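You operate a simulated robot arm through the tools that you are given. There is no shell and no other tool. Be economical: measure what you need, move in short steps, check, and stop when the job is done.

Carry out the task below with a simulated two-armed robot. There is one attempt and no reset: what you move stays moved.

Task
Hold the plugged insulator, pull its plug, fill the pin hole as labelled.
Fine: plug on the bench, dose slider to the mark, one pull of the lever; park the spout after.

The check looks at the end state, three seconds after you hand in, the way a careful person would. Anything else that was tipped, shoved, dropped, spilled or broken makes it a failure.

Robot
Two 7-joint arms with two-finger parallel grippers on one trunk, on a base that drives. Base frame: it is fixed to the floor where the robot stands at the start and does not move with it; the origin is under the middle of the robot, x ahead of it, y to its left, z up. Units: mm, rad, N and s.
The left shoulder is at the start at [60, 143, 926], the right one opposite. With the tool pointing down near the work surface each hand reaches from about 320 to 740 mm from the robot's upright axis, wherever it stands, measured 20 degrees to its own side. Places, roughly: dispenser lever [600, 0, 1100]; dose slider [800, -300, 800]; spout [700, -100, 1000]. Payload 1.57 kg a hand.
The tool frame of a hand sits at the grasp point between the pads (the TCP): z along the fingers, y along the line on which they close. The tips reach 30 mm beyond it. Largest opening 110 mm; finger width 24, thickness 12; the body of the gripper, 48 by 112 mm, starts 78 mm behind the TCP.
Orientation is told as [roll, pitch, yaw] about the base's x, y, z axes, in that order, counted from this pose: with the fingers straight down and closing along the base's y, the tool's x points along the base's -x, its y along +y and its z along -z.

Tools
- The arms move only by the tool send_rows. It takes "left_commands", "right_commands" or both (then of equal length, played together; a hand with none holds still); each is a list of rows, each an object of numbers (a shift or turn left out is 0, a gripper value left out holds the last): "tx", "ty", "tz": the shift along the tool's x, y, z in mm; "rx", "ry", "rz": the turn, a rotation vector about the tool's x, y, z in rad; "fingers": the gripper command, from -1 (shut) to 1 (fully open), values between in proportion. In form: [{"tx": .., "ty": .., "tz": .., "rx": .., "ry": .., "rz": .., "fingers": ..}, ...]. A call has 1 to 8 rows; each row is the pose to reach, as a shift and turn from the pose commanded when the call began, along the tool's axes at that moment. A row lasts 0.2 s, in which the tool goes at most 50 mm and 0.15 rad; a call with a longer step from one row to the next is refused whole, and so is a gripper value outside its range. Where a pose cannot be reached the arm comes as near as it can. A force on the tool above 70 N (or 10 N above the force at the start of the call, whichever is more), or a blocked arm, ends the call early, and 0.2 s more pass. The fingers move at their own pace (about 45 mm/s each) and stop on an object; they squeeze with about 42 N. The grip force told is the motor's: it shows also when the fingers shut on nothing. Time passes only in rows, and 0.2 s behind the last, so rows that repeat a pose let the fingers close. The reply holds the time, the measured pose of the TCP, the force on the tool along the base axes, the opening and the grip force, in the units named above and with some noise, with the torque about the TCP (base axes, N m) and any sound that the robot's microphone picked up.
- Cameras (640 x 400 px; columns grow to the right, rows downward): "scene" is now at [46, -24.3, 1534.7]; the picture's right is [-0.32, -0.95, 0.00], its down [-0.71, 0.24, -0.66] and it looks along [0.63, -0.21, -0.75] (base axes); focal length 276 px, centre (320, 200). "left" rides on the left gripper at [70, -16, -141] in its tool frame; the picture's right is [0.23, 0.97, 0.00], its down [-0.86, 0.20, -0.48] and it looks along [-0.47, 0.11, 0.88] (tool axes); focal length 222 px, centre (320, 200). "right" rides on the right gripper at [70, 16, -141] in its tool frame; the picture's right is [-0.23, 0.97, 0.00], its down [-0.86, -0.20, -0.48] and it looks along [-0.47, -0.11, 0.88] (tool axes); focal length 222 px, centre (320, 200).
- get_image(camera): a new picture of that camera. The clock stands still meanwhile.
- slide_trunk(by): slides the trunk up (or, below 0, down) by that many mm; the arms and the scene camera ride with it, the base frame stays. It gives what a move gives, with no picture.
- steer(legs): drives the robot by 1 to 6 legs, each [ahead, left, turn to the left] in mm, mm and rad, along the robot's own axes; the way and the turn of a leg run together, so that a leg with both is an arc; at most 1500 mm and 3.142 rad a leg. The arms and the cameras ride along, it lands a little off, and it stops where it bumps. It gives what a move gives.
- pan_tilt(pan, tilt): turns the head with the scene camera to pan (to the left, within 1.501 rad either way) and tilt (down, from -0.506 to 1.204), counted from straight ahead of the robot. It gives what a move gives.
- pixel_to_xyz(camera, pixels): for up to 12 pixels [column, row] of the newest picture of that camera ("zoom" is the newest enlarged one), the place [x, y, z] in the base frame of the surface seen there, good to about 3 mm. The clock stands still meanwhile.
- zoom(camera, box): a new picture of the part [left, top, right, bottom] of that camera's present view, enlarged. The clock stands still meanwhile.
- hand_in(): hands the job in; it is judged then, once.

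Go step by step. Measure first, check grasps and placings, and put right what went wrong. The budget is 80 turns and 62 pictures, counting those below and the enlarged ones. Unless the task says otherwise, let go and move clear before handing in, and close with one line.

The tools are called after "Request:" by a JSON object that holds its "name" and its "arguments". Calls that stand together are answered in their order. send_rows: Moves the arms, as the interface text tells. Its arguments: {"type":"object","properties":{"left_commands":{"type":"array","items":{"type":"object","properties":{"tx":{"type":"number"},"ty":{"type":"number"},"tz":{"type":"number"},"rx":{"type":"number"},"ry":{"type":"number"},"rz":{"type":"number"},"fingers":{"type":"number"}}}},"right_commands":{"type":"array","items":{"type":"object","properties":{"tx":{"type":"number"},"ty":{"type":"number"},"tz":{"type":"number"},"rx":{"type":"number"},"ry":{"type":"number"},"rz":{"type":"number"},"fingers":{"type":"number"}}}}},"required":[]} The other tools are called the same way: slide_trunk (by) slides the trunk up or down; steer (legs) drives the base; pan_tilt (pan, tilt) turns the head that bears the scene camera; get_image (camera) takes a picture; pixel_to_xyz (camera, pixels) gives the place of the surface under pixels of a picture; zoom (camera, box) takes an enlarged picture of a part of a camera's view; hand_in () hands the job in.

At the start:

```text
time_s: 0.0
left_tcp_pos: [534.4, 94.7, 999.7]
left_tcp_rot: [0.001, 0.0, 0.001]
left_contact_force: [0.1, -1.1, -0.8]
left_moment: [0.05, 0.0, -0.01]
left_gripper_width: 109.8
left_grip_force: 0.0
right_tcp_pos: [412.6, -292.4, 1001.3]
right_tcp_rot: [0.001, -0.002, 0.001]
right_contact_force: [0.3, 0.9, 0.2]
right_moment: [0.01, -0.03, 0.0]
right_gripper_width: 109.7
right_grip_force: 0.0
trunk travel left (down, up): [-525.0, 65.0]
robot x, y, heading: [1.7, -1.2, -0.0]
head pan, tilt: [-0.323, 0.85]
```

scene: 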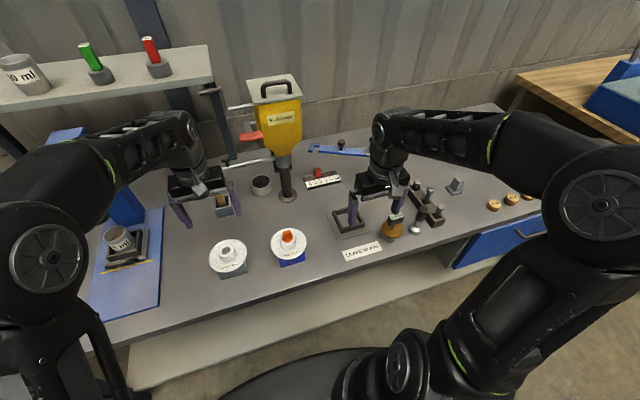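
right: 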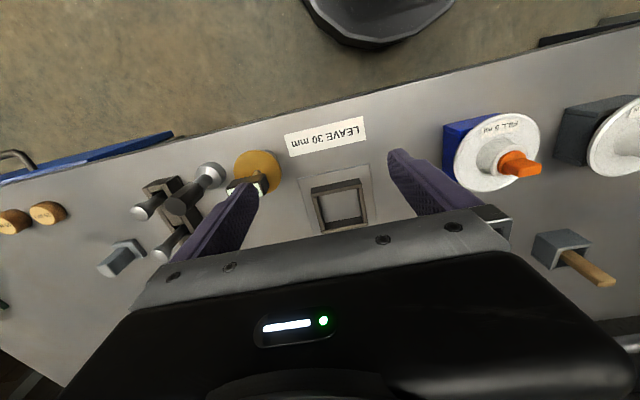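
left: 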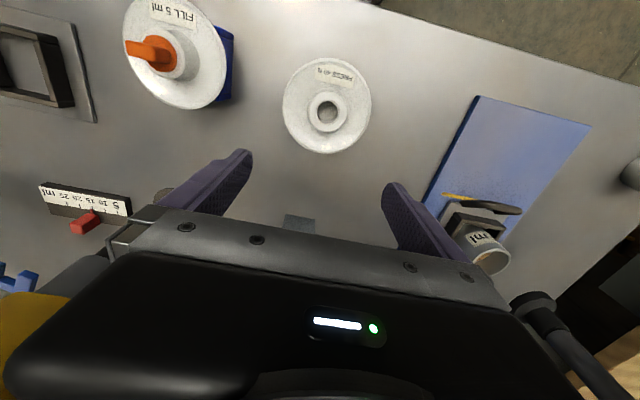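

The scene shows the plugged insulator (orange plug) near (290,243) on a blue block, with the dispenser at (275,120) and the slider at (322,180). I'll zoom in to read the labels and measure positions.

Request:
{"name": "zoom", "arguments": {"camera": "scene", "box": [190, 60, 390, 185]}}

Request:
{"name": "zoom", "arguments": {"camera": "scene", "box": [190, 160, 390, 285]}}

Request:
{"name": "zoom", "arguments": {"camera": "left", "box": [0, 0, 260, 260]}}

Request:
{"name": "pixel_to_xyz", "arguments": {"camera": "scene", "pixels": [[287, 236], [287, 246], [275, 245], [304, 240], [290, 258], [319, 172], [320, 181], [250, 135], [284, 160], [288, 198], [262, 185], [345, 222]]}}

```text
3.20 times, centred on (290, 122) of scene
```

zoom: 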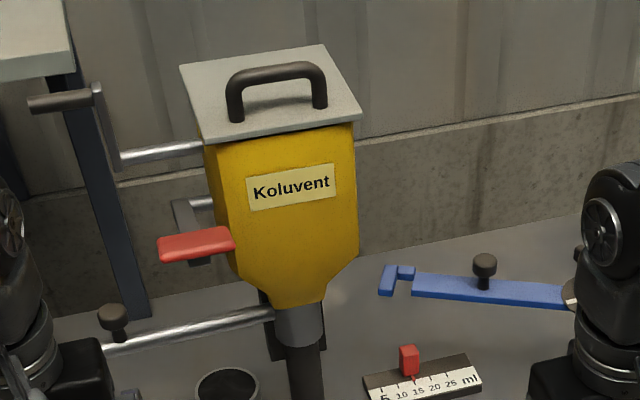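

```text
3.20 times, centred on (290, 222) of scene
```

zoom: 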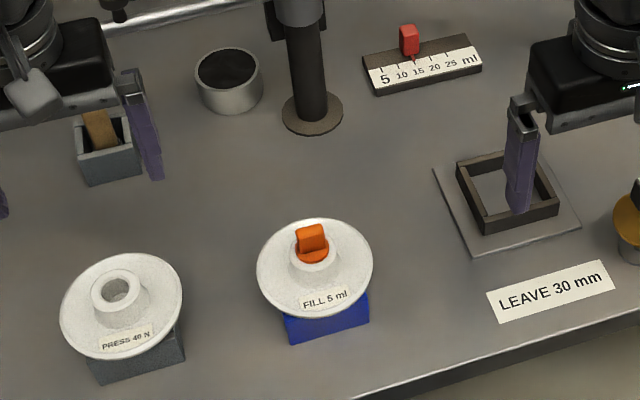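

```text
1.54 times, centred on (130, 130) of left
```

zoom: 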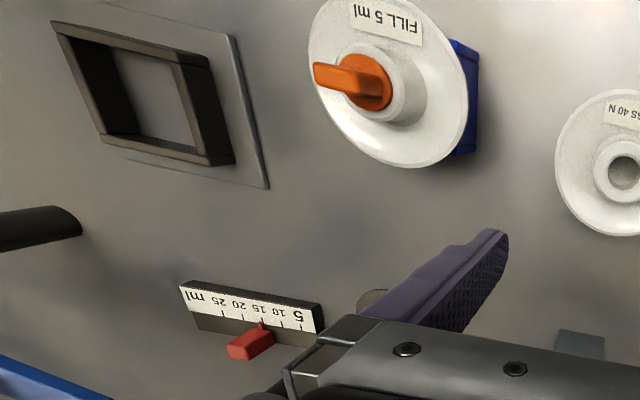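

```text
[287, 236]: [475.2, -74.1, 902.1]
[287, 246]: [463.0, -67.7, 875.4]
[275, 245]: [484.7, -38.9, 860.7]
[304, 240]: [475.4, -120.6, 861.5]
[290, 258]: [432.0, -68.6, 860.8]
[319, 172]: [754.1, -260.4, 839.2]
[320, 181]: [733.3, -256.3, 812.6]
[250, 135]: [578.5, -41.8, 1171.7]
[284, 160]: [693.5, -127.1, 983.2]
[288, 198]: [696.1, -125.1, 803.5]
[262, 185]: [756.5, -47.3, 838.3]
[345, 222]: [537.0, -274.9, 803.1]
```

The insulator is labelled FILL 5 ml, and the slider now sits near 13 on a 5–25 scale. The pipe and knob around (228,160) are probably the spout arm; I'll probe them and look at the hidden area.

Request:
{"name": "pixel_to_xyz", "arguments": {"camera": "scene", "pixels": [[225, 160], [225, 168], [240, 163], [265, 159], [240, 137], [255, 136], [262, 135], [248, 107], [222, 98], [205, 91], [341, 142], [310, 151]]}}

Request:
{"name": "send_rows", "arguments": {"left_commands": [{"tx": 45}, {"tx": 90}, {"tx": 130, "ty": 20}, {"tx": 150, "ty": 50}], "right_commands": [{"ty": -45}, {"ty": -90}, {"ty": -130}, {"ty": -160}]}}

Request:
{"name": "get_image", "arguments": {"camera": "scene"}}

Request:
{"name": "get_image", "arguments": {"camera": "left"}}

```text
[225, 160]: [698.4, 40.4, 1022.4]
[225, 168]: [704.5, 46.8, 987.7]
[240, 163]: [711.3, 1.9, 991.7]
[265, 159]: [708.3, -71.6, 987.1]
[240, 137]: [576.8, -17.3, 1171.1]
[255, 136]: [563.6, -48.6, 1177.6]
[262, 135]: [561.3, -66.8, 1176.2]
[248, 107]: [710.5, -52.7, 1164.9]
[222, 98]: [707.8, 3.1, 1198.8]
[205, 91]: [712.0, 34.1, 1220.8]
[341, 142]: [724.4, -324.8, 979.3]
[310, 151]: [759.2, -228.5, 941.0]
```

```text
time_s: 1.0
left_tcp_pos: [384.0, 145.6, 999.3]
left_tcp_rot: [0.0, 0.001, 0.0]
left_contact_force: [0.2, 0.3, 0.6]
left_moment: [-0.01, 0.02, 0.02]
left_gripper_width: 109.9
left_grip_force: 0.0
right_tcp_pos: [413.1, -452.4, 1000.2]
right_tcp_rot: [-0.001, -0.001, 0.002]
right_contact_force: [0.2, -0.2, 0.7]
right_moment: [0.0, 0.0, 0.04]
right_gripper_width: 110.2
right_grip_force: 0.0
trunk travel left (down, up): [-525.0, 65.0]
robot x, y, heading: [0.4, 0.5, -0.002]
head pan, tilt: [-0.323, 0.85]
```

```text
55 pictures are left
```

scene: 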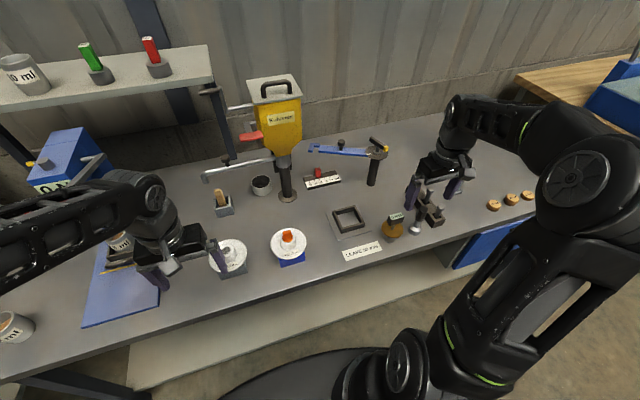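

```text
54 pictures are left
```

left: 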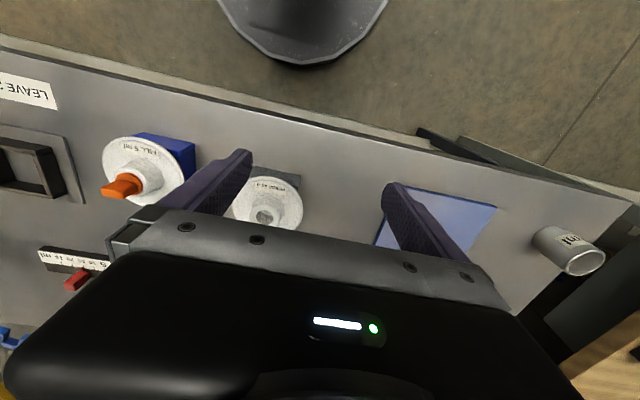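

Request:
{"name": "zoom", "arguments": {"camera": "scene", "box": [180, 70, 420, 220]}}

Request:
{"name": "pixel_to_xyz", "arguments": {"camera": "scene", "pixels": [[205, 174], [206, 180], [228, 160], [341, 142], [366, 152], [376, 142], [372, 175], [315, 149], [307, 149], [287, 230], [288, 238], [270, 258]]}}

```text
2.67 times, centred on (300, 145) of scene
```

zoom: 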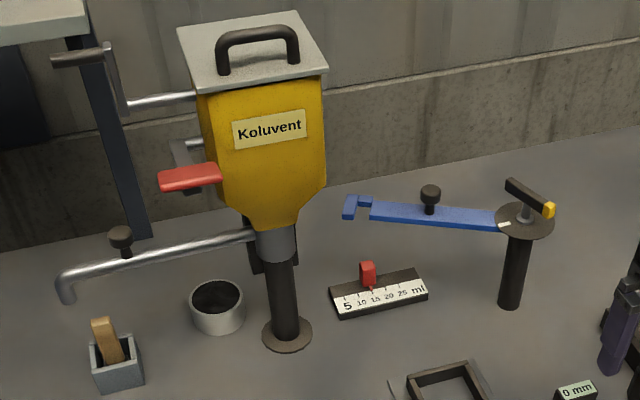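

```text
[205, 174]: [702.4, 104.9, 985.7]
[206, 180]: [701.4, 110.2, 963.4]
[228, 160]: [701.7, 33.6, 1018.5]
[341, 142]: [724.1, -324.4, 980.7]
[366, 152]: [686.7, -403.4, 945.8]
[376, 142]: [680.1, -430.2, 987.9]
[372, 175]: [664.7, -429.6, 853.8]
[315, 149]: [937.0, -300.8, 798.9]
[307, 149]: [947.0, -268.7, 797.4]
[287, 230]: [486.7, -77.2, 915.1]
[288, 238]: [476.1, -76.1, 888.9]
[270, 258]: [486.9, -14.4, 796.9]
```

The spout arm pivots at the column near (700,-127). Its tip is at (702,107,~955), a radius of about 232, which reaches the pin hole. I'll look closer at the insulator for gripping.

Request:
{"name": "zoom", "arguments": {"camera": "scene", "box": [250, 215, 330, 275]}}

Request:
{"name": "zoom", "arguments": {"camera": "left", "box": [80, 110, 220, 220]}}

Request:
{"name": "pixel_to_xyz", "arguments": {"camera": "left", "pixels": [[103, 165], [183, 180], [136, 139], [150, 204], [192, 150], [165, 137], [108, 190], [137, 181], [150, 178]]}}

Request:
{"name": "pixel_to_xyz", "arguments": {"camera": "scene", "pixels": [[271, 243], [306, 242], [288, 228], [288, 257], [278, 263], [304, 260], [280, 241], [296, 242], [288, 247], [283, 230], [289, 229], [291, 237]]}}

```text
6.67 times, centred on (290, 245) of scene
```

zoom: 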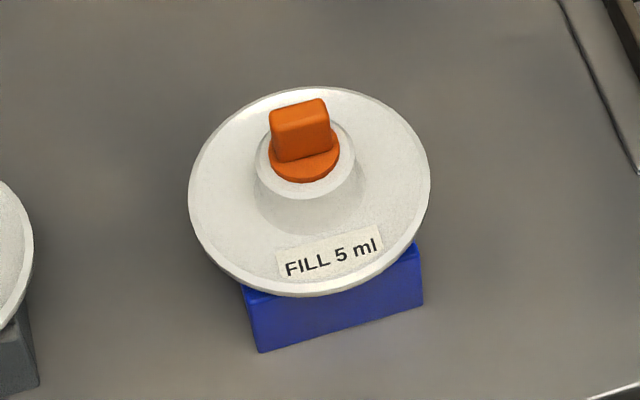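

```text
3.64 times, centred on (150, 165) of left
```

zoom: 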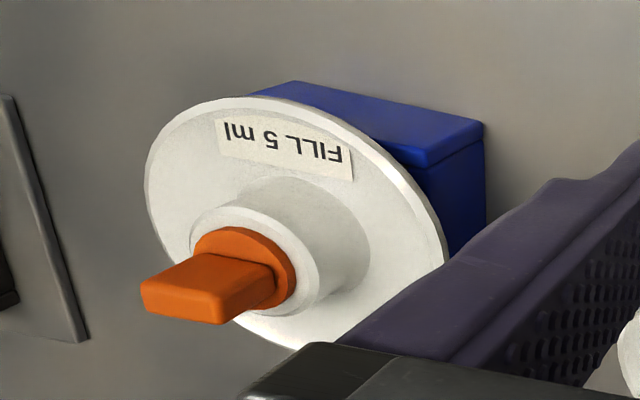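

```text
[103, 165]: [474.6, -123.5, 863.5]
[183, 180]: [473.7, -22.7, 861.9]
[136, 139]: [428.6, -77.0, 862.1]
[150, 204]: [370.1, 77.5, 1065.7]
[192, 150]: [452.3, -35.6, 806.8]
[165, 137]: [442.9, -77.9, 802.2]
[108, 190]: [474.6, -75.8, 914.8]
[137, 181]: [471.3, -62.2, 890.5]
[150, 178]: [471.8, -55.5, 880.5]
```

```text
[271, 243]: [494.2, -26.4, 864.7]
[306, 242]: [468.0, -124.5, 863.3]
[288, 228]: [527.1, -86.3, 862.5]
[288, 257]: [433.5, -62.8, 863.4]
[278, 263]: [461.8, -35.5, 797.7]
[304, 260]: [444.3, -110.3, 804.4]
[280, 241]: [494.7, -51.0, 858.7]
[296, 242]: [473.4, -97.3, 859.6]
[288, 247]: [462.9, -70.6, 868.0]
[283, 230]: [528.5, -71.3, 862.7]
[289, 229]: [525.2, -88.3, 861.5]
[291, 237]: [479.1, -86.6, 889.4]
```

Disc centre is about (478,-74), top z 862, with the collar about 45 mm wide up to z 885 and the plug tab up to 915. Next I'll measure the slider in detail.

Request:
{"name": "zoom", "arguments": {"camera": "scene", "box": [298, 160, 346, 195]}}

Request:
{"name": "pixel_to_xyz", "arguments": {"camera": "zoom", "pixels": [[120, 300], [540, 200], [270, 130], [300, 190], [200, 330], [560, 250], [270, 90], [250, 130], [310, 140], [130, 340]]}}

```text
11.43 times, centred on (322, 178) of scene
```

zoom: 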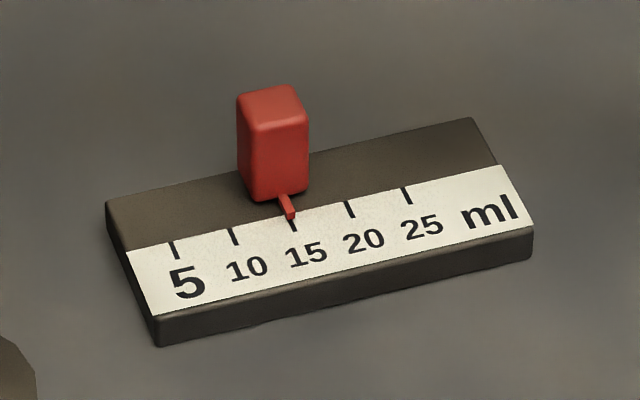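

```text
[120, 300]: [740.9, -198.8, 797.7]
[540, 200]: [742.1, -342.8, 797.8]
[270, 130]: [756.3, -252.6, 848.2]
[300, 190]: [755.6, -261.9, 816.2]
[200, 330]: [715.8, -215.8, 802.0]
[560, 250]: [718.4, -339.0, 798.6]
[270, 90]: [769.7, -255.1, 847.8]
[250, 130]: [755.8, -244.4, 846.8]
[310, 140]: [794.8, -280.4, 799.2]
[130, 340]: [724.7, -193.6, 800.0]
```

The pointer at zoom (288,208) is on 15, and 5 is the tick at (173,250). I'll measure both ticks.

Request:
{"name": "pixel_to_xyz", "arguments": {"camera": "zoom", "pixels": [[173, 250], [232, 235], [292, 222], [349, 208], [406, 195], [288, 210], [240, 110], [306, 130], [270, 95], [255, 180], [300, 180], [290, 100]]}}

```text
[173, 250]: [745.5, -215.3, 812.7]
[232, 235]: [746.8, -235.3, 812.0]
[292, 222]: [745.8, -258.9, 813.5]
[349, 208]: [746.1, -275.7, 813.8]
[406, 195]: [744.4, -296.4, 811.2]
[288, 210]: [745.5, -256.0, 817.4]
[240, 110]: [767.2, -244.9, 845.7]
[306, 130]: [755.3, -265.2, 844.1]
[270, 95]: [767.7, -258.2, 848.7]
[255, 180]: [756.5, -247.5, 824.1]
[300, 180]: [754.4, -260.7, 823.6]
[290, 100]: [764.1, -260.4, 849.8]
```

Slider needs +40 mm in y (20 mm per 5 ml), and the knob centre is about (764,-256). It's out of reach from here, so I'll check the clearance for driving forward.

Request:
{"name": "pixel_to_xyz", "arguments": {"camera": "scene", "pixels": [[320, 352], [300, 365], [310, 284], [300, 340], [240, 366], [130, 345], [130, 380], [330, 300], [400, 262], [400, 290]]}}

Request:
{"name": "get_image", "arguments": {"camera": "right"}}

```text
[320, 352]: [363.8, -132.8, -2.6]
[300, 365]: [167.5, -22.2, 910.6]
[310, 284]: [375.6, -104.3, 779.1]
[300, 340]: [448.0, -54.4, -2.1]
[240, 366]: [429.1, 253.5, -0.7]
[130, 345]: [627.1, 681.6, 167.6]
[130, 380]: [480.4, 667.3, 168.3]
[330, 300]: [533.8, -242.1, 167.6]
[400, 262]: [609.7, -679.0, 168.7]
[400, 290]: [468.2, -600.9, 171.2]
```

```text
49 pictures are left
```

right: 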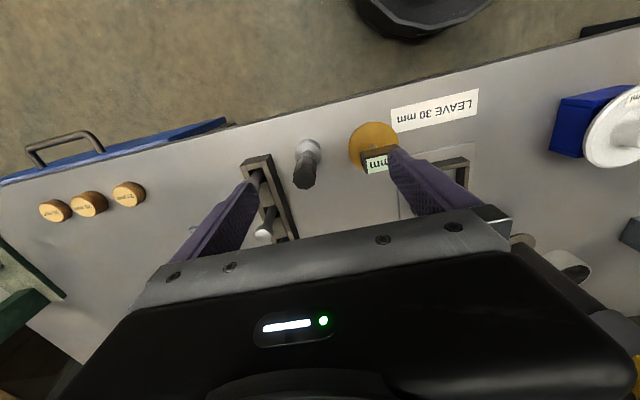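

Request:
{"name": "pixel_to_xyz", "arguments": {"camera": "right", "pixels": [[430, 38], [420, 20], [400, 10], [430, 90], [300, 130]]}}

```text
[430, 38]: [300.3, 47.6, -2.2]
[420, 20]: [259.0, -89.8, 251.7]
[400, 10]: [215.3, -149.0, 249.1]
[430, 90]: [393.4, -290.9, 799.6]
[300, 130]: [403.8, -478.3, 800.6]
```

The blue swing arm seems to hang above the slider. I'll measure it carefully before approaching.

Request:
{"name": "zoom", "arguments": {"camera": "scene", "box": [298, 130, 394, 190]}}

Request:
{"name": "pixel_to_xyz", "arguments": {"camera": "zoom", "pixels": [[80, 110], [95, 140], [130, 115], [200, 132], [350, 150], [450, 160], [285, 75], [285, 100], [540, 110], [480, 75], [160, 125]]}}

```text
6.67 times, centred on (346, 160) of scene
```

zoom: 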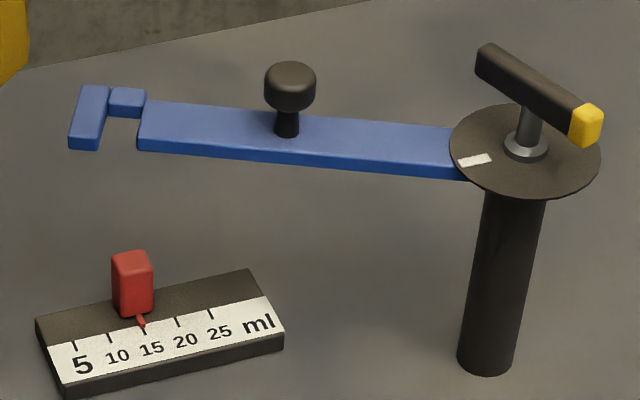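

```text
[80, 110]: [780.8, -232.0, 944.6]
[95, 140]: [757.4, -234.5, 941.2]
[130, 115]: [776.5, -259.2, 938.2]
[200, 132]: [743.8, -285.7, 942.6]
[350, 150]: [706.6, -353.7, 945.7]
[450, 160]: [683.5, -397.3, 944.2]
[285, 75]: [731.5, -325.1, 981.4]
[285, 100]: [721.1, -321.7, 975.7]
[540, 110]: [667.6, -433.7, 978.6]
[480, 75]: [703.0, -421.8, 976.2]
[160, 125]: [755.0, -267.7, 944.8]
```

The swing arm is at z≈938–945 directly over the slider, so I'll come in from the front with the right hand tilted under it. First I'll drive ahead 110 mm.

Request:
{"name": "steer", "arguments": {"legs": [[110, 0, 0]]}}

Request:
{"name": "send_rows", "arguments": {"right_commands": [{"ry": -0.15}, {"ry": -0.3}, {"ry": -0.45}, {"ry": -0.6}, {"ry": -0.75}, {"ry": -0.9}, {"ry": -1.047}]}}

```text
time_s: 2.2
left_tcp_pos: [491.6, 145.5, 998.7]
left_tcp_rot: [0.0, 0.001, -0.002]
left_contact_force: [0.1, 0.4, -1.1]
left_moment: [0.04, 0.04, -0.02]
left_gripper_width: 109.8
left_grip_force: 0.0
right_tcp_pos: [519.9, -452.6, 999.5]
right_tcp_rot: [-0.001, 0.002, 0.001]
right_contact_force: [0.9, 0.5, 0.1]
right_moment: [-0.02, 0.02, -0.01]
right_gripper_width: 110.0
right_grip_force: 0.0
trunk travel left (down, up): [-525.0, 65.0]
robot x, y, heading: [105.2, 0.1, -0.003]
head pan, tilt: [-0.323, 0.85]
```

```text
time_s: 3.8
left_tcp_pos: [490.4, 143.9, 999.3]
left_tcp_rot: [0.002, 0.0, 0.0]
left_contact_force: [0.4, -0.2, -0.4]
left_moment: [0.02, -0.01, 0.02]
left_gripper_width: 110.2
left_grip_force: 0.0
right_tcp_pos: [518.2, -453.9, 1000.6]
right_tcp_rot: [0.002, -1.047, -0.003]
right_contact_force: [0.1, -0.4, -0.4]
right_moment: [0.04, 0.0, 0.02]
right_gripper_width: 109.9
right_grip_force: 0.1
trunk travel left (down, up): [-525.0, 65.0]
robot x, y, heading: [108.1, -2.8, 0.002]
head pan, tilt: [-0.323, 0.85]
```

Request:
{"name": "send_rows", "arguments": {"right_commands": [{"ty": 45, "fingers": 0.1}, {"ty": 90}, {"ty": 135}, {"ty": 180}, {"ty": 198, "tz": 30, "tx": -17}, {"ty": 198, "tz": 71, "tx": -10}, {"ty": 198, "tz": 100, "tx": 20}, {"ty": 198, "tz": 121, "tx": 46}]}}

Request:
{"name": "get_image", "arguments": {"camera": "right"}}

Request:
{"name": "get_image", "arguments": {"camera": "scene"}}

```text
time_s: 5.6
left_tcp_pos: [490.1, 144.7, 1000.2]
left_tcp_rot: [-0.002, 0.0, -0.001]
left_contact_force: [0.0, -0.4, -0.3]
left_moment: [0.01, -0.02, 0.0]
left_gripper_width: 109.8
left_grip_force: 0.0
right_tcp_pos: [616.4, -258.8, 895.7]
right_tcp_rot: [-0.002, -1.047, 0.003]
right_contact_force: [-0.1, -1.0, 0.2]
right_moment: [0.02, -0.04, 0.0]
right_gripper_width: 60.9
right_grip_force: 0.0
right hand out of reach, approached as far as the arm can: row 2, 3, 4, 5, 6, 7, 8
trunk travel left (down, up): [-525.0, 65.0]
robot x, y, heading: [103.9, 2.7, 0.002]
head pan, tilt: [-0.323, 0.85]
```

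```text
47 pictures are left
```

right: 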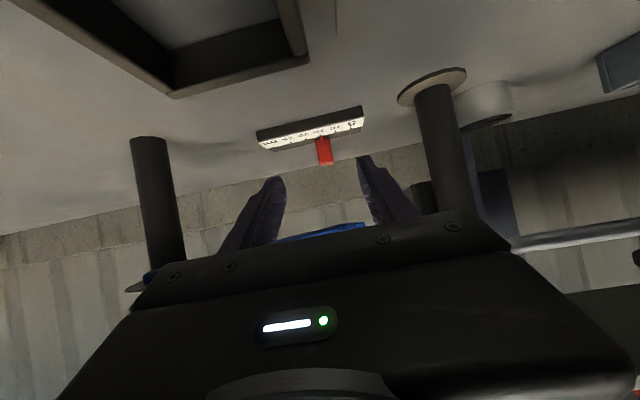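

```text
46 pictures are left
```

scene: 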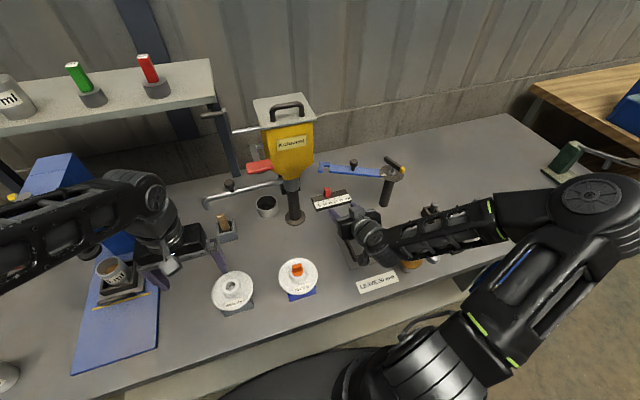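

Request:
{"name": "pixel_to_xyz", "arguments": {"camera": "right", "pixels": [[320, 150], [329, 150], [324, 160], [324, 140], [317, 160], [332, 160]]}}

Request:
{"name": "send_rows", "arguments": {"right_commands": [{"tz": 40, "tx": -5}, {"tz": 75, "tx": -10}]}}

```text
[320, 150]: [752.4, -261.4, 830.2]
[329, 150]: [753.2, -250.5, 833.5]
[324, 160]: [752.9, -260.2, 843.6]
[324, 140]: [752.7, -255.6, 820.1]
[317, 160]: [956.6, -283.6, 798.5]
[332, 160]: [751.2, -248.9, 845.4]
```

```text
time_s: 6.2
left_tcp_pos: [490.8, 145.5, 998.9]
left_tcp_rot: [0.0, 0.001, -0.002]
left_contact_force: [-0.6, 0.8, -0.1]
left_moment: [0.01, 0.01, -0.03]
left_gripper_width: 109.8
left_grip_force: 0.1
right_tcp_pos: [688.4, -259.2, 866.1]
right_tcp_rot: [0.0, -1.045, 0.001]
right_contact_force: [0.9, 0.4, 0.7]
right_moment: [-0.01, 0.03, 0.02]
right_gripper_width: 60.5
right_grip_force: 0.1
trunk travel left (down, up): [-525.0, 65.0]
robot x, y, heading: [102.2, -0.3, 0.001]
head pan, tilt: [-0.323, 0.85]
```

Request:
{"name": "send_rows", "arguments": {"right_commands": [{"tz": 35, "tx": -8, "ty": 2}, {"tz": 68, "tx": -16, "ty": 2}]}}

Request:
{"name": "get_image", "arguments": {"camera": "right"}}

Request:
{"name": "zoom", "arguments": {"camera": "scene", "box": [290, 150, 410, 225]}}

```text
time_s: 6.8
left_tcp_pos: [490.4, 145.0, 999.5]
left_tcp_rot: [0.0, 0.0, -0.001]
left_contact_force: [0.4, 0.4, -1.2]
left_moment: [-0.04, 0.02, 0.0]
left_gripper_width: 110.2
left_grip_force: 0.1
right_tcp_pos: [754.4, -255.9, 847.5]
right_tcp_rot: [0.001, -1.046, -0.001]
right_contact_force: [0.0, 0.2, -0.2]
right_moment: [-0.02, -0.04, -0.03]
right_gripper_width: 60.4
right_grip_force: 0.0
trunk travel left (down, up): [-525.0, 65.0]
robot x, y, heading: [109.7, 0.5, 0.002]
head pan, tilt: [-0.323, 0.85]
```

```text
45 pictures are left
```

right: 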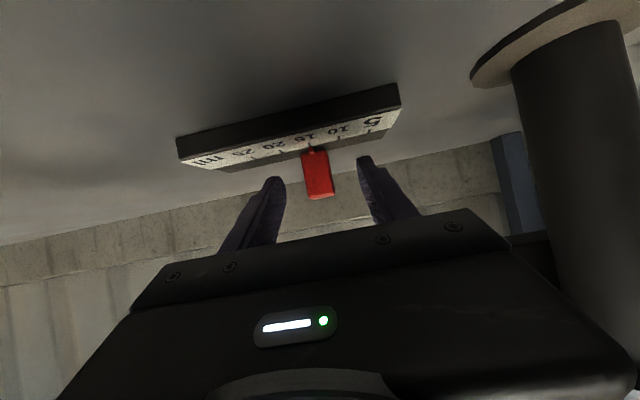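

```text
5.33 times, centred on (350, 188) of scene
```

zoom: 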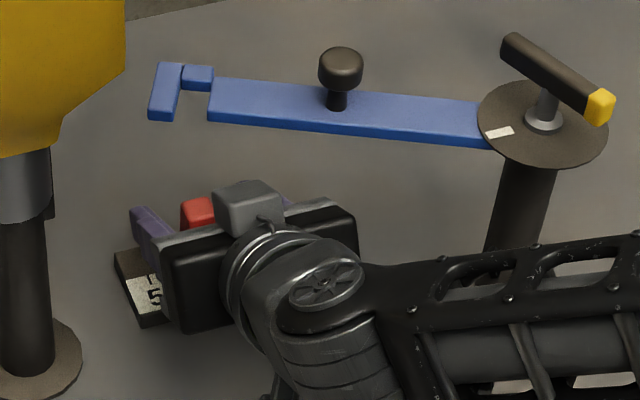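

Fingers straddle the knob. The body will pass near the dispenser column when it moves +40 in y, so I'll measure the column first and close meanwhile.

Request:
{"name": "pixel_to_xyz", "arguments": {"camera": "right", "pixels": [[518, 110], [530, 160], [575, 100], [630, 100], [540, 220]]}}

Request:
{"name": "send_rows", "arguments": {"right_commands": [{"fingers": -1}, {"fingers": -1}, {"fingers": -1}]}}

```text
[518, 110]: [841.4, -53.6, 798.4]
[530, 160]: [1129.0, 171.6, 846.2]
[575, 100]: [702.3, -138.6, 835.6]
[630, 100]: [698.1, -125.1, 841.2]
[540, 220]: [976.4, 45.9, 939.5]
```

```text
time_s: 7.6
left_tcp_pos: [490.6, 145.8, 999.9]
left_tcp_rot: [0.0, 0.0, -0.001]
left_contact_force: [0.2, 0.7, 0.1]
left_moment: [0.0, -0.04, 0.02]
left_gripper_width: 110.2
left_grip_force: 0.0
right_tcp_pos: [752.8, -256.2, 847.4]
right_tcp_rot: [0.001, -1.048, 0.0]
right_contact_force: [0.4, 0.1, 0.5]
right_moment: [0.02, 0.0, 0.01]
right_gripper_width: 19.9
right_grip_force: 17.9
trunk travel left (down, up): [-525.0, 65.0]
robot x, y, heading: [106.0, 1.5, 0.001]
head pan, tilt: [-0.323, 0.85]
```

Gripped at width 19.9. Now sliding +40 mm in y.

Request:
{"name": "send_rows", "arguments": {"right_commands": [{"ty": 10}, {"ty": 20}, {"ty": 30}, {"ty": 36}, {"ty": 40}, {"ty": 40}]}}

Request:
{"name": "zoom", "arguments": {"camera": "right", "box": [200, 60, 440, 210]}}

```text
time_s: 9.0
left_tcp_pos: [491.0, 145.0, 999.8]
left_tcp_rot: [0.001, -0.001, 0.002]
left_contact_force: [-0.2, -0.8, 0.8]
left_moment: [0.0, 0.04, -0.01]
left_gripper_width: 110.1
left_grip_force: 0.1
right_tcp_pos: [753.9, -216.2, 847.9]
right_tcp_rot: [0.0, -1.048, 0.001]
right_contact_force: [6.3, -0.2, 2.2]
right_moment: [-0.01, -0.11, 0.06]
right_gripper_width: 19.3
right_grip_force: 33.1
trunk travel left (down, up): [-525.0, 65.0]
robot x, y, heading: [111.4, -5.6, 0.0]
head pan, tilt: [-0.323, 0.85]
```

```text
2.67 times, centred on (320, 135) of right
```

zoom: 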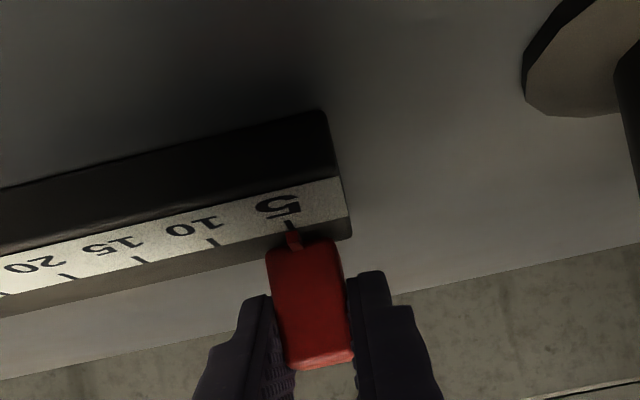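

The pointer meets the 5 tick. I'll release, withdraw straight back and check.

Request:
{"name": "send_rows", "arguments": {"right_commands": [{"fingers": -0.2}, {"fingers": -0.2}, {"tz": -30}, {"tz": -75}, {"tz": -120}, {"tz": -165}]}}

Request:
{"name": "zoom", "arguments": {"camera": "scene", "box": [300, 175, 364, 215]}}

```text
time_s: 10.4
left_tcp_pos: [490.8, 145.4, 1000.4]
left_tcp_rot: [0.001, -0.001, 0.0]
left_contact_force: [-0.6, 0.4, 0.7]
left_moment: [0.01, 0.0, 0.02]
left_gripper_width: 110.1
left_grip_force: 0.1
right_tcp_pos: [628.4, -218.3, 927.5]
right_tcp_rot: [0.0, -1.045, 0.0]
right_contact_force: [0.2, -0.2, -0.6]
right_moment: [-0.01, 0.0, -0.02]
right_gripper_width: 43.8
right_grip_force: 0.0
right hand out of reach, approached as far as the arm can: row 6
trunk travel left (down, up): [-525.0, 65.0]
robot x, y, heading: [104.7, -1.8, 0.001]
head pan, tilt: [-0.323, 0.85]
```

```text
10.00 times, centred on (332, 195) of scene
```

zoom: 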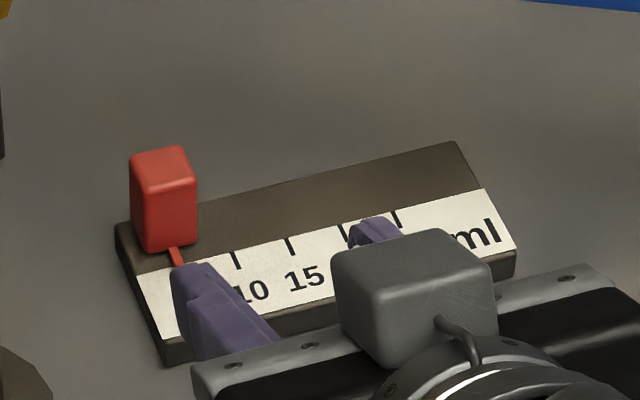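

Slider at 5. The tilted tool has a minimum reach, so I'll back up to x≈-60 for the two-handed plug pull, then bring the right hand upright.

Request:
{"name": "steer", "arguments": {"legs": [[-165, 0, 0]]}}

Request:
{"name": "send_rows", "arguments": {"right_commands": [{"tx": -40}, {"tx": -80, "ty": -40, "ry": 0.15}, {"tx": -110, "ty": -80, "ry": 0.3}, {"tx": -110, "ty": -80, "ry": 0.45}, {"tx": -110, "ty": -80, "ry": 0.6}, {"tx": -110, "ty": -80, "ry": 0.75}, {"tx": -110, "ty": -80, "ry": 0.9}, {"tx": -110, "ty": -80, "ry": 1.047}]}}

Request:
{"name": "zoom", "arguments": {"camera": "scene", "box": [220, 130, 380, 230]}}

```text
time_s: 11.8
left_tcp_pos: [319.0, 145.8, 999.7]
left_tcp_rot: [0.0, 0.0, 0.004]
left_contact_force: [-0.2, -1.1, 0.0]
left_moment: [0.04, -0.01, 0.03]
left_gripper_width: 110.2
left_grip_force: 0.1
right_tcp_pos: [458.6, -217.4, 930.0]
right_tcp_rot: [0.0, -1.046, 0.004]
right_contact_force: [1.0, 0.1, -0.8]
right_moment: [0.02, 0.01, 0.01]
right_gripper_width: 44.3
right_grip_force: 0.0
trunk travel left (down, up): [-525.0, 65.0]
robot x, y, heading: [-61.5, -1.4, 0.005]
head pan, tilt: [-0.323, 0.85]
```

```text
refused: row 2 steps farther than a row can; nothing moved
```

```text
4.00 times, centred on (300, 180) of scene
```

zoom: 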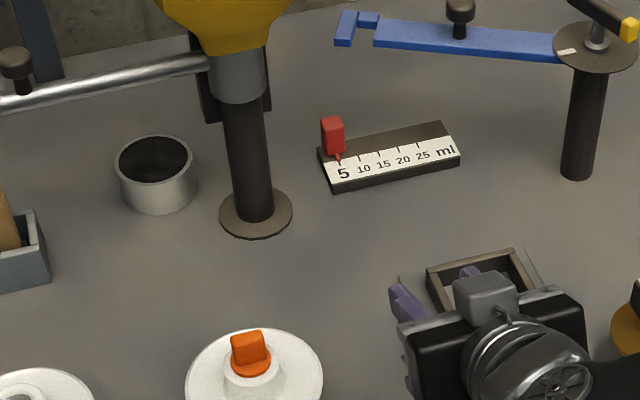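

Pointer is on the 5 mark. Now I'll bring the right hand upright and start tilting the left hand forward.

Request:
{"name": "send_rows", "arguments": {"right_commands": [{"tx": -40}, {"tx": -70, "ty": -30, "ry": 0.15}, {"tx": -95, "ty": -65, "ry": 0.3}, {"tx": -105, "ty": -80, "ry": 0.45}, {"tx": -105, "ty": -80, "ry": 0.6}, {"tx": -105, "ty": -80, "ry": 0.75}, {"tx": -105, "ty": -80, "ry": 0.9}, {"tx": -105, "ty": -80, "ry": 1.047}], "left_commands": [{"tx": -40}, {"tx": -80, "ry": -0.15}, {"tx": -110, "ry": -0.3}, {"tx": -120, "ry": -0.45}, {"tx": -120, "ry": -0.6}, {"tx": -120, "ry": -0.75}, {"tx": -120, "ry": -0.9}, {"tx": -120, "ry": -1.05}]}}

```text
time_s: 13.6
left_tcp_pos: [450.6, 143.7, 1000.5]
left_tcp_rot: [0.001, -1.048, 0.001]
left_contact_force: [0.2, -0.2, 0.8]
left_moment: [0.01, -0.01, 0.06]
left_gripper_width: 109.7
left_grip_force: 0.1
left hand out of reach, approached as far as the arm can: row 8
right_tcp_pos: [468.0, -308.6, 997.1]
right_tcp_rot: [0.006, -0.012, 0.002]
right_contact_force: [0.5, 0.5, -0.1]
right_moment: [-0.02, -0.02, 0.02]
right_gripper_width: 44.0
right_grip_force: 0.1
right hand out of reach, approached as far as the arm can: row 8
trunk travel left (down, up): [-525.0, 65.0]
robot x, y, heading: [-64.5, -4.6, 0.006]
head pan, tilt: [-0.323, 0.85]
```

Request:
{"name": "zoom", "arguments": {"camera": "scene", "box": [242, 195, 322, 245]}}

Request:
{"name": "get_image", "arguments": {"camera": "scene"}}

```text
8.00 times, centred on (282, 220) of scene
```

zoom: 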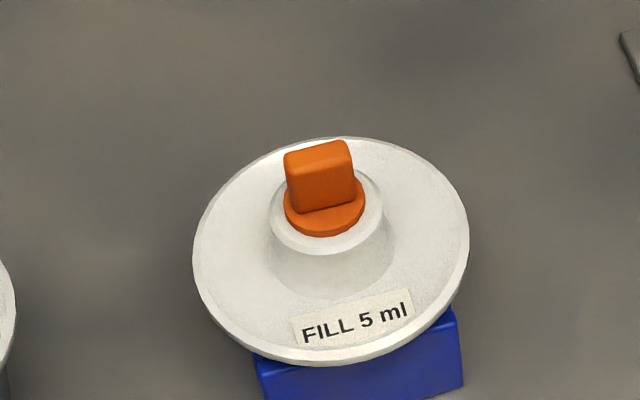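

```text
39 pictures are left
```

scene: 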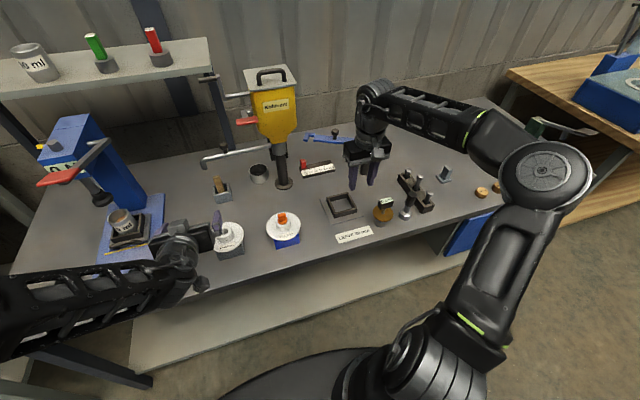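

The tab's wide side lies along base y, so the right hand should close along x. The left hand now moves over the insulator at tilt ~70° to take the collar, and the right turns its yaw by 90°.

Request:
{"name": "send_rows", "arguments": {"left_commands": [{"ty": -40, "tz": 10, "fingers": 0.27}, {"ty": -80, "tz": 15, "ry": -0.05}, {"ty": -120, "tz": 20, "tx": 5, "ry": -0.1}, {"ty": -160, "tz": 23, "tx": 10, "ry": -0.15}, {"ty": -200, "tz": 23, "tx": 10, "ry": -0.174}, {"ty": -218, "tz": 23, "tx": 10, "ry": -0.174}, {"ty": -218, "tz": 23, "tx": 10, "ry": -0.174}], "right_commands": [{"rz": 0.15}, {"rz": 0.3}, {"rz": 0.45}, {"rz": 0.6}, {"rz": 0.75}, {"rz": 0.9}, {"rz": 1.05}]}}

Request:
{"name": "get_image", "arguments": {"camera": "left"}}

Request:
{"name": "zoom", "arguments": {"camera": "scene", "box": [160, 140, 420, 300]}}

```text
time_s: 15.2
left_tcp_pos: [465.7, -74.2, 981.9]
left_tcp_rot: [0.001, -1.223, 0.003]
left_contact_force: [0.2, 0.3, 0.3]
left_moment: [0.01, 0.01, 0.0]
left_gripper_width: 69.9
left_grip_force: 0.0
right_tcp_pos: [462.9, -307.8, 996.7]
right_tcp_rot: [0.005, -0.002, -1.048]
right_contact_force: [0.0, 0.2, 0.1]
right_moment: [-0.04, -0.02, 0.01]
right_gripper_width: 44.2
right_grip_force: 0.1
right hand out of reach, approached as far as the arm can: row 1, 2, 3, 4, 5, 6, 7
trunk travel left (down, up): [-525.0, 65.0]
robot x, y, heading: [-61.1, -0.3, 0.004]
head pan, tilt: [-0.323, 0.85]
```

```text
38 pictures are left
```

left: 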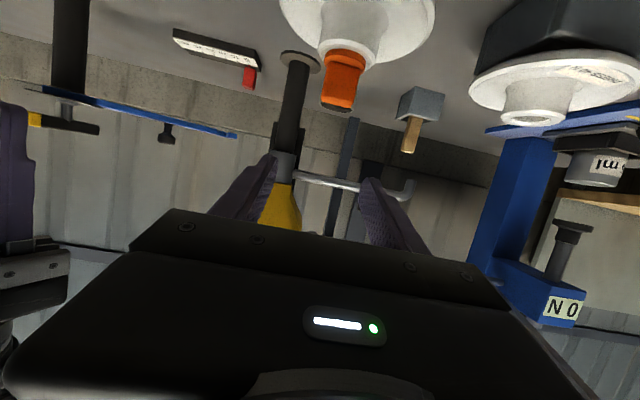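

```text
2.46 times, centred on (290, 220) of scene
```

zoom: 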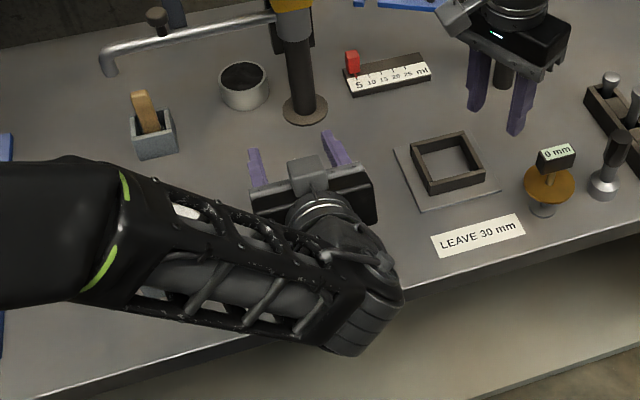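

Request:
{"name": "pixel_to_xyz", "arguments": {"camera": "zoom", "pixels": [[365, 320], [350, 245], [330, 345], [320, 210], [250, 240], [100, 200], [310, 175], [250, 180]]}}

Request:
{"name": "pixel_to_xyz", "arguments": {"camera": "left", "pixels": [[357, 58], [345, 70], [335, 108], [353, 108], [346, 48], [345, 100], [322, 45], [388, 45], [340, 20], [330, 100]]}}

```text
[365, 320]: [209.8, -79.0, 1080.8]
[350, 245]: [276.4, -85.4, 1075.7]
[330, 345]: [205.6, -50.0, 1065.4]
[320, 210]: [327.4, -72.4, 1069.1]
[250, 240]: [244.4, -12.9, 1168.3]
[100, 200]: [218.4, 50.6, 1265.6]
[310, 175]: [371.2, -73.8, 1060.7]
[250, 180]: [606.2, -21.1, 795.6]
```

```text
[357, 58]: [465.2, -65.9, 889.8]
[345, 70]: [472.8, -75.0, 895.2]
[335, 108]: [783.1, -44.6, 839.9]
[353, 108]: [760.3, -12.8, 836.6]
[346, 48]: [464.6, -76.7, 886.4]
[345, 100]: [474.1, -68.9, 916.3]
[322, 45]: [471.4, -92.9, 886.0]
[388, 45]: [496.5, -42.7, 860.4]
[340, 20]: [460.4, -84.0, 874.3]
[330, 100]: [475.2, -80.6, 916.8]
```

Wrist and elbow are well above the bench and the plug is centred between the fingers. Lowering the left hand around the collar.

Request:
{"name": "send_rows", "arguments": {"left_commands": [{"tx": 40, "tz": 14}, {"tx": 65, "tz": 23}, {"tx": 80, "tz": 29}, {"tx": 87, "tz": 32}], "right_commands": [{"rz": 0.15}, {"rz": 0.3}, {"rz": 0.45}, {"rz": 0.523}]}}

Request:
{"name": "get_image", "arguments": {"camera": "left"}}

Request:
{"name": "zoom", "arguments": {"camera": "right", "box": [0, 0, 640, 400]}}

```text
time_s: 16.2
left_tcp_pos: [466.6, -73.4, 888.0]
left_tcp_rot: [-0.002, -1.224, 0.005]
left_contact_force: [0.6, -0.4, 0.2]
left_moment: [0.0, 0.03, 0.0]
left_gripper_width: 69.9
left_grip_force: 0.0
right_tcp_pos: [463.5, -309.8, 996.4]
right_tcp_rot: [0.002, 0.003, -1.572]
right_contact_force: [0.3, 0.8, 0.1]
right_moment: [0.01, -0.03, 0.01]
right_gripper_width: 44.2
right_grip_force: 0.1
trunk travel left (down, up): [-525.0, 65.0]
robot x, y, heading: [-69.3, -0.2, 0.01]
head pan, tilt: [-0.323, 0.85]
```

```text
36 pictures are left
```

left: 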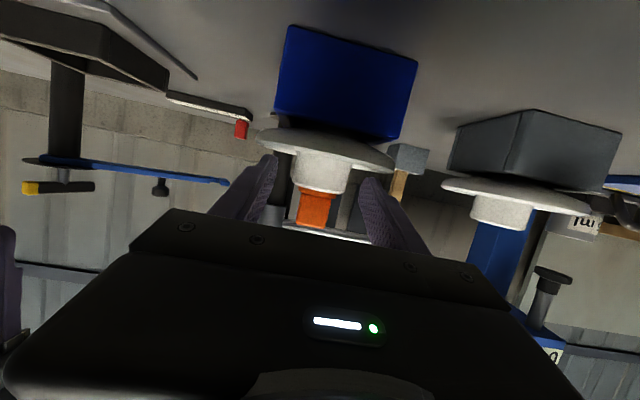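

```text
1.00 times, centred on (320, 200) of right (not enlarged: the box is as wide or as high as the picture)
```

zoom: 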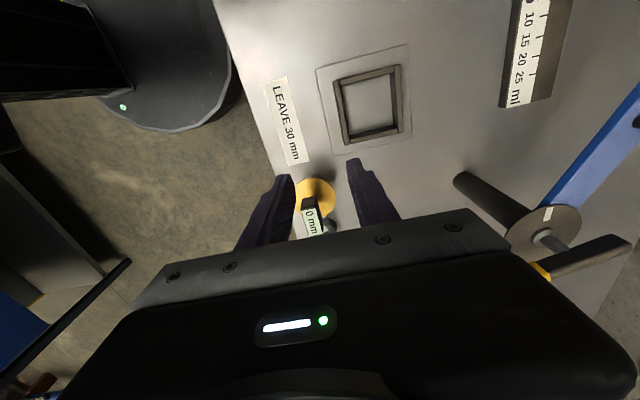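

The collar sits between the left fingertips, just above the disc. Closing the left hand.

Request:
{"name": "send_rows", "arguments": {"left_commands": [{"fingers": -1}, {"fingers": -1}, {"fingers": -1}]}}

Request:
{"name": "zoom", "arguments": {"camera": "left", "box": [200, 100, 440, 250]}}

```text
time_s: 17.0
left_tcp_pos: [466.4, -74.9, 888.8]
left_tcp_rot: [0.001, -1.224, 0.001]
left_contact_force: [-0.4, -3.1, 0.2]
left_moment: [-0.1, 0.0, -0.03]
left_gripper_width: 41.9
left_grip_force: 25.0
right_tcp_pos: [463.9, -310.2, 995.2]
right_tcp_rot: [0.003, 0.0, -1.569]
right_contact_force: [-0.7, -0.3, -0.4]
right_moment: [0.01, 0.02, 0.01]
right_gripper_width: 44.0
right_grip_force: 0.0
trunk travel left (down, up): [-525.0, 65.0]
robot x, y, heading: [-64.0, -1.9, 0.002]
head pan, tilt: [-0.323, 0.85]
```

```text
2.67 times, centred on (320, 175) of left
```

zoom: 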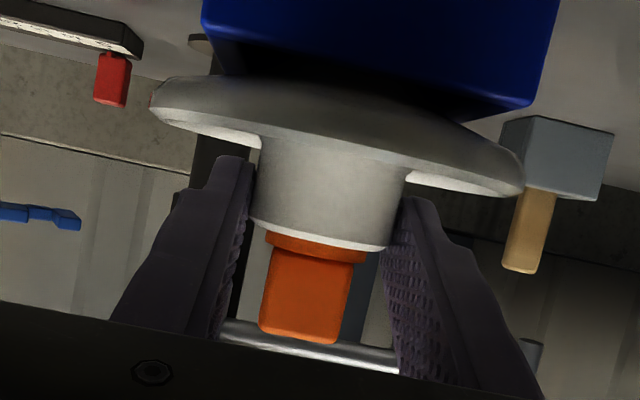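

The collar is held (width 41.9). The right hand moves above the plug.

Request:
{"name": "send_rows", "arguments": {"right_commands": [{"tz": -20, "tx": 20}, {"tz": -20, "tx": 65}, {"tz": -20, "tx": 110, "ty": 5}, {"tz": -20, "tx": 155, "ty": 10}, {"tz": -20, "tx": 200, "ty": 15}, {"tz": -20, "tx": 236, "ty": 15}, {"tz": -20, "tx": 236, "ty": 15}]}}

Request:
{"name": "get_image", "arguments": {"camera": "right"}}

Request:
{"name": "get_image", "arguments": {"camera": "scene"}}

```text
time_s: 18.6
left_tcp_pos: [466.4, -73.8, 887.8]
left_tcp_rot: [0.001, -1.224, 0.003]
left_contact_force: [-1.6, -4.4, 1.7]
left_moment: [0.04, 0.03, -0.03]
left_gripper_width: 41.7
left_grip_force: 42.2
right_tcp_pos: [392.7, -173.3, 1001.8]
right_tcp_rot: [0.003, 0.001, -1.57]
right_contact_force: [0.3, -0.1, 0.0]
right_moment: [-0.02, 0.01, 0.05]
right_gripper_width: 44.0
right_grip_force: 0.1
right hand out of reach, approached as far as the arm can: row 1, 2, 3, 4, 5, 6, 7
trunk travel left (down, up): [-525.0, 65.0]
robot x, y, heading: [-62.5, 1.3, 0.003]
head pan, tilt: [-0.323, 0.85]
```

```text
33 pictures are left
```

right: 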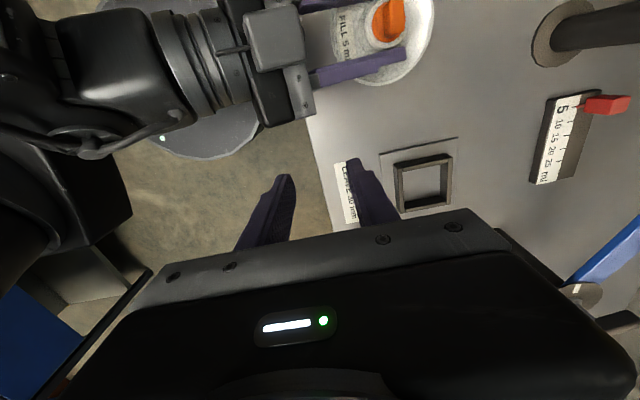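

```text
32 pictures are left
```

scene: 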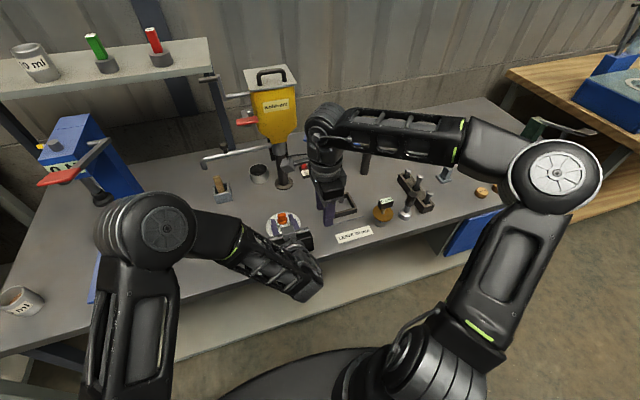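

The right arm can't reach there at yaw -90° because of a wrist limit; yaw +90° should be its natural side. I'll retreat and turn it the other way.

Request:
{"name": "send_rows", "arguments": {"right_commands": [{"tx": -40, "ty": 20}, {"tx": -80, "ty": 45}, {"tx": -120, "ty": 70}, {"tx": -137, "ty": 77, "rz": -0.15}, {"tx": -137, "ty": 77, "rz": -0.3}, {"tx": -137, "ty": 77, "rz": -0.45}, {"tx": -137, "ty": 77, "rz": -0.6}, {"tx": -137, "ty": 77, "rz": -0.75}]}}

Request:
{"name": "send_rows", "arguments": {"right_commands": [{"rz": -0.15}, {"rz": -0.3}, {"rz": -0.45}, {"rz": -0.6}, {"rz": -0.75}, {"rz": -0.9}, {"rz": -1.05}, {"rz": -1.2}]}}

Request:
{"name": "send_rows", "arguments": {"right_commands": [{"rz": -0.15}, {"rz": -0.3}, {"rz": -0.45}, {"rz": -0.6}, {"rz": -0.75}, {"rz": -0.9}, {"rz": -1.05}, {"rz": -1.19}]}}

```text
time_s: 20.4
left_tcp_pos: [466.1, -74.9, 888.4]
left_tcp_rot: [0.001, -1.225, 0.002]
left_contact_force: [-0.3, -2.6, 2.3]
left_moment: [0.13, -0.05, -0.06]
left_gripper_width: 41.9
left_grip_force: 42.1
right_tcp_pos: [461.6, -316.6, 1002.0]
right_tcp_rot: [0.004, -0.002, -0.818]
right_contact_force: [0.2, 0.7, -0.4]
right_moment: [0.0, 0.01, -0.01]
right_gripper_width: 43.9
right_grip_force: 0.0
right hand out of reach, approached as far as the arm can: row 3, 4, 5, 6, 7, 8
trunk travel left (down, up): [-525.0, 65.0]
robot x, y, heading: [-64.9, -0.6, 0.001]
head pan, tilt: [-0.323, 0.85]
```

```text
time_s: 22.2
left_tcp_pos: [466.2, -75.4, 889.1]
left_tcp_rot: [0.0, -1.223, 0.002]
left_contact_force: [0.6, -3.6, 1.7]
left_moment: [0.09, -0.05, -0.1]
left_gripper_width: 41.8
left_grip_force: 41.7
right_tcp_pos: [443.0, -284.5, 974.8]
right_tcp_rot: [-0.01, -0.007, 0.371]
right_contact_force: [-0.1, 0.5, -0.1]
right_moment: [0.05, 0.01, -0.02]
right_gripper_width: 44.3
right_grip_force: 0.0
right hand out of reach, approached as far as the arm can: row 7, 8
trunk travel left (down, up): [-525.0, 65.0]
robot x, y, heading: [-61.0, -1.1, 0.004]
head pan, tilt: [-0.323, 0.85]
```

```text
time_s: 23.4
left_tcp_pos: [465.4, -74.9, 888.5]
left_tcp_rot: [0.013, -1.227, -0.014]
left_contact_force: [-1.1, -1.9, 6.9]
left_moment: [0.25, -0.01, -0.02]
left_gripper_width: 41.5
left_grip_force: 41.4
right_tcp_pos: [345.6, -140.4, 899.1]
right_tcp_rot: [-0.05, 0.001, 1.052]
right_contact_force: [3.4, -3.8, 4.5]
right_moment: [0.5, 0.57, -0.07]
right_gripper_width: 43.7
right_grip_force: 0.0
right hand out of reach, approached as far as the arm can: row 1, 2, 3, 4, 5, 6
trunk travel left (down, up): [-525.0, 65.0]
robot x, y, heading: [-62.4, 1.1, 0.003]
head pan, tilt: [-0.323, 0.85]
stopped in row 6 (right hand): the force on the tool passed its limit (the readings are from after the stop); the commanded pose is now the measured one
```

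The right hand drifted into the left wrist as it hit its limits, so it's stopped. Looking before I move on.

Request:
{"name": "get_image", "arguments": {"camera": "scene"}}

Request:
{"name": "get_image", "arguments": {"camera": "left"}}

```text
31 pictures are left
```

scene: 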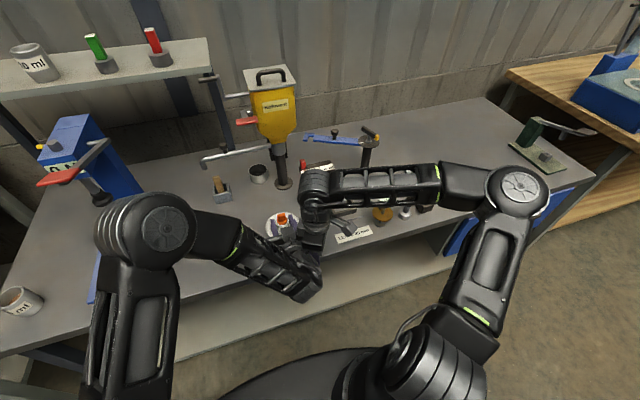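

```text
30 pictures are left
```

left: 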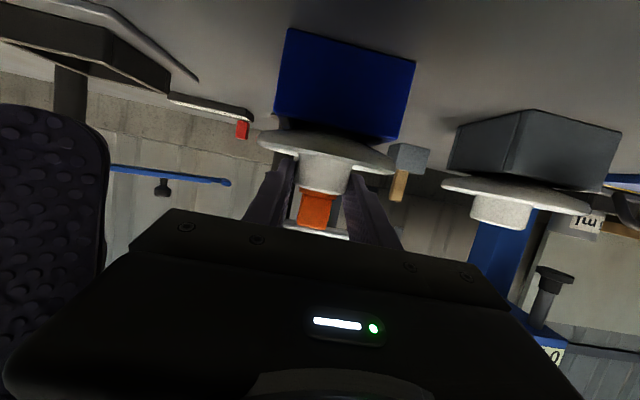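

The insulator is still held and plugged. I'll back the right hand off, up and to the right, and return it to yaw 0.

Request:
{"name": "send_rows", "arguments": {"right_commands": [{"tx": 20, "ty": -20, "tz": -15}, {"tx": 36, "ty": -50, "tz": -35}, {"tx": 55, "ty": -80, "tz": -55, "rz": 0.15}, {"tx": 75, "ty": -110, "tz": -80, "rz": 0.3}, {"tx": 90, "ty": -140, "tz": -105, "rz": 0.45}, {"tx": 96, "ty": -160, "tz": -120, "rz": 0.6}, {"tx": 96, "ty": -160, "tz": -120, "rz": 0.75}, {"tx": 96, "ty": -160, "tz": -120, "rz": 0.9}]}}

```text
time_s: 25.2
left_tcp_pos: [466.1, -74.6, 888.9]
left_tcp_rot: [0.015, -1.227, -0.014]
left_contact_force: [1.3, -10.6, 7.0]
left_moment: [-0.06, -0.15, -0.18]
left_gripper_width: 41.7
left_grip_force: 41.9
right_tcp_pos: [432.3, -302.4, 1025.4]
right_tcp_rot: [-0.027, -0.036, 0.151]
right_contact_force: [-0.1, 0.4, 1.4]
right_moment: [0.02, 0.02, 0.01]
right_gripper_width: 43.8
right_grip_force: 0.1
right hand out of reach, approached as far as the arm can: row 1, 2, 3, 4, 5, 6, 7
trunk travel left (down, up): [-525.0, 65.0]
robot x, y, heading: [-66.1, 2.7, 0.0]
head pan, tilt: [-0.323, 0.85]
```

Contact is clear. I'll try yaw 0 (closing along y) with the tips gripping only the top of the tab, above the left fingers. First I'll go to (484,-74,1010).

Request:
{"name": "send_rows", "arguments": {"right_commands": [{"tx": -10, "ty": 0, "tz": 0, "rz": 0.151, "rx": -0.027, "ry": 0.036, "fingers": 0.1}, {"tx": -30, "ty": 40, "tz": 0, "rz": 0.151, "rx": -0.027, "ry": 0.036}, {"tx": -50, "ty": 80, "tz": 0, "rz": 0.151, "rx": -0.027, "ry": 0.036}, {"tx": -70, "ty": 120, "tz": 0, "rz": 0.151, "rx": -0.027, "ry": 0.036}]}}

```text
refused: row 1 steps farther than a row can; nothing moved
```

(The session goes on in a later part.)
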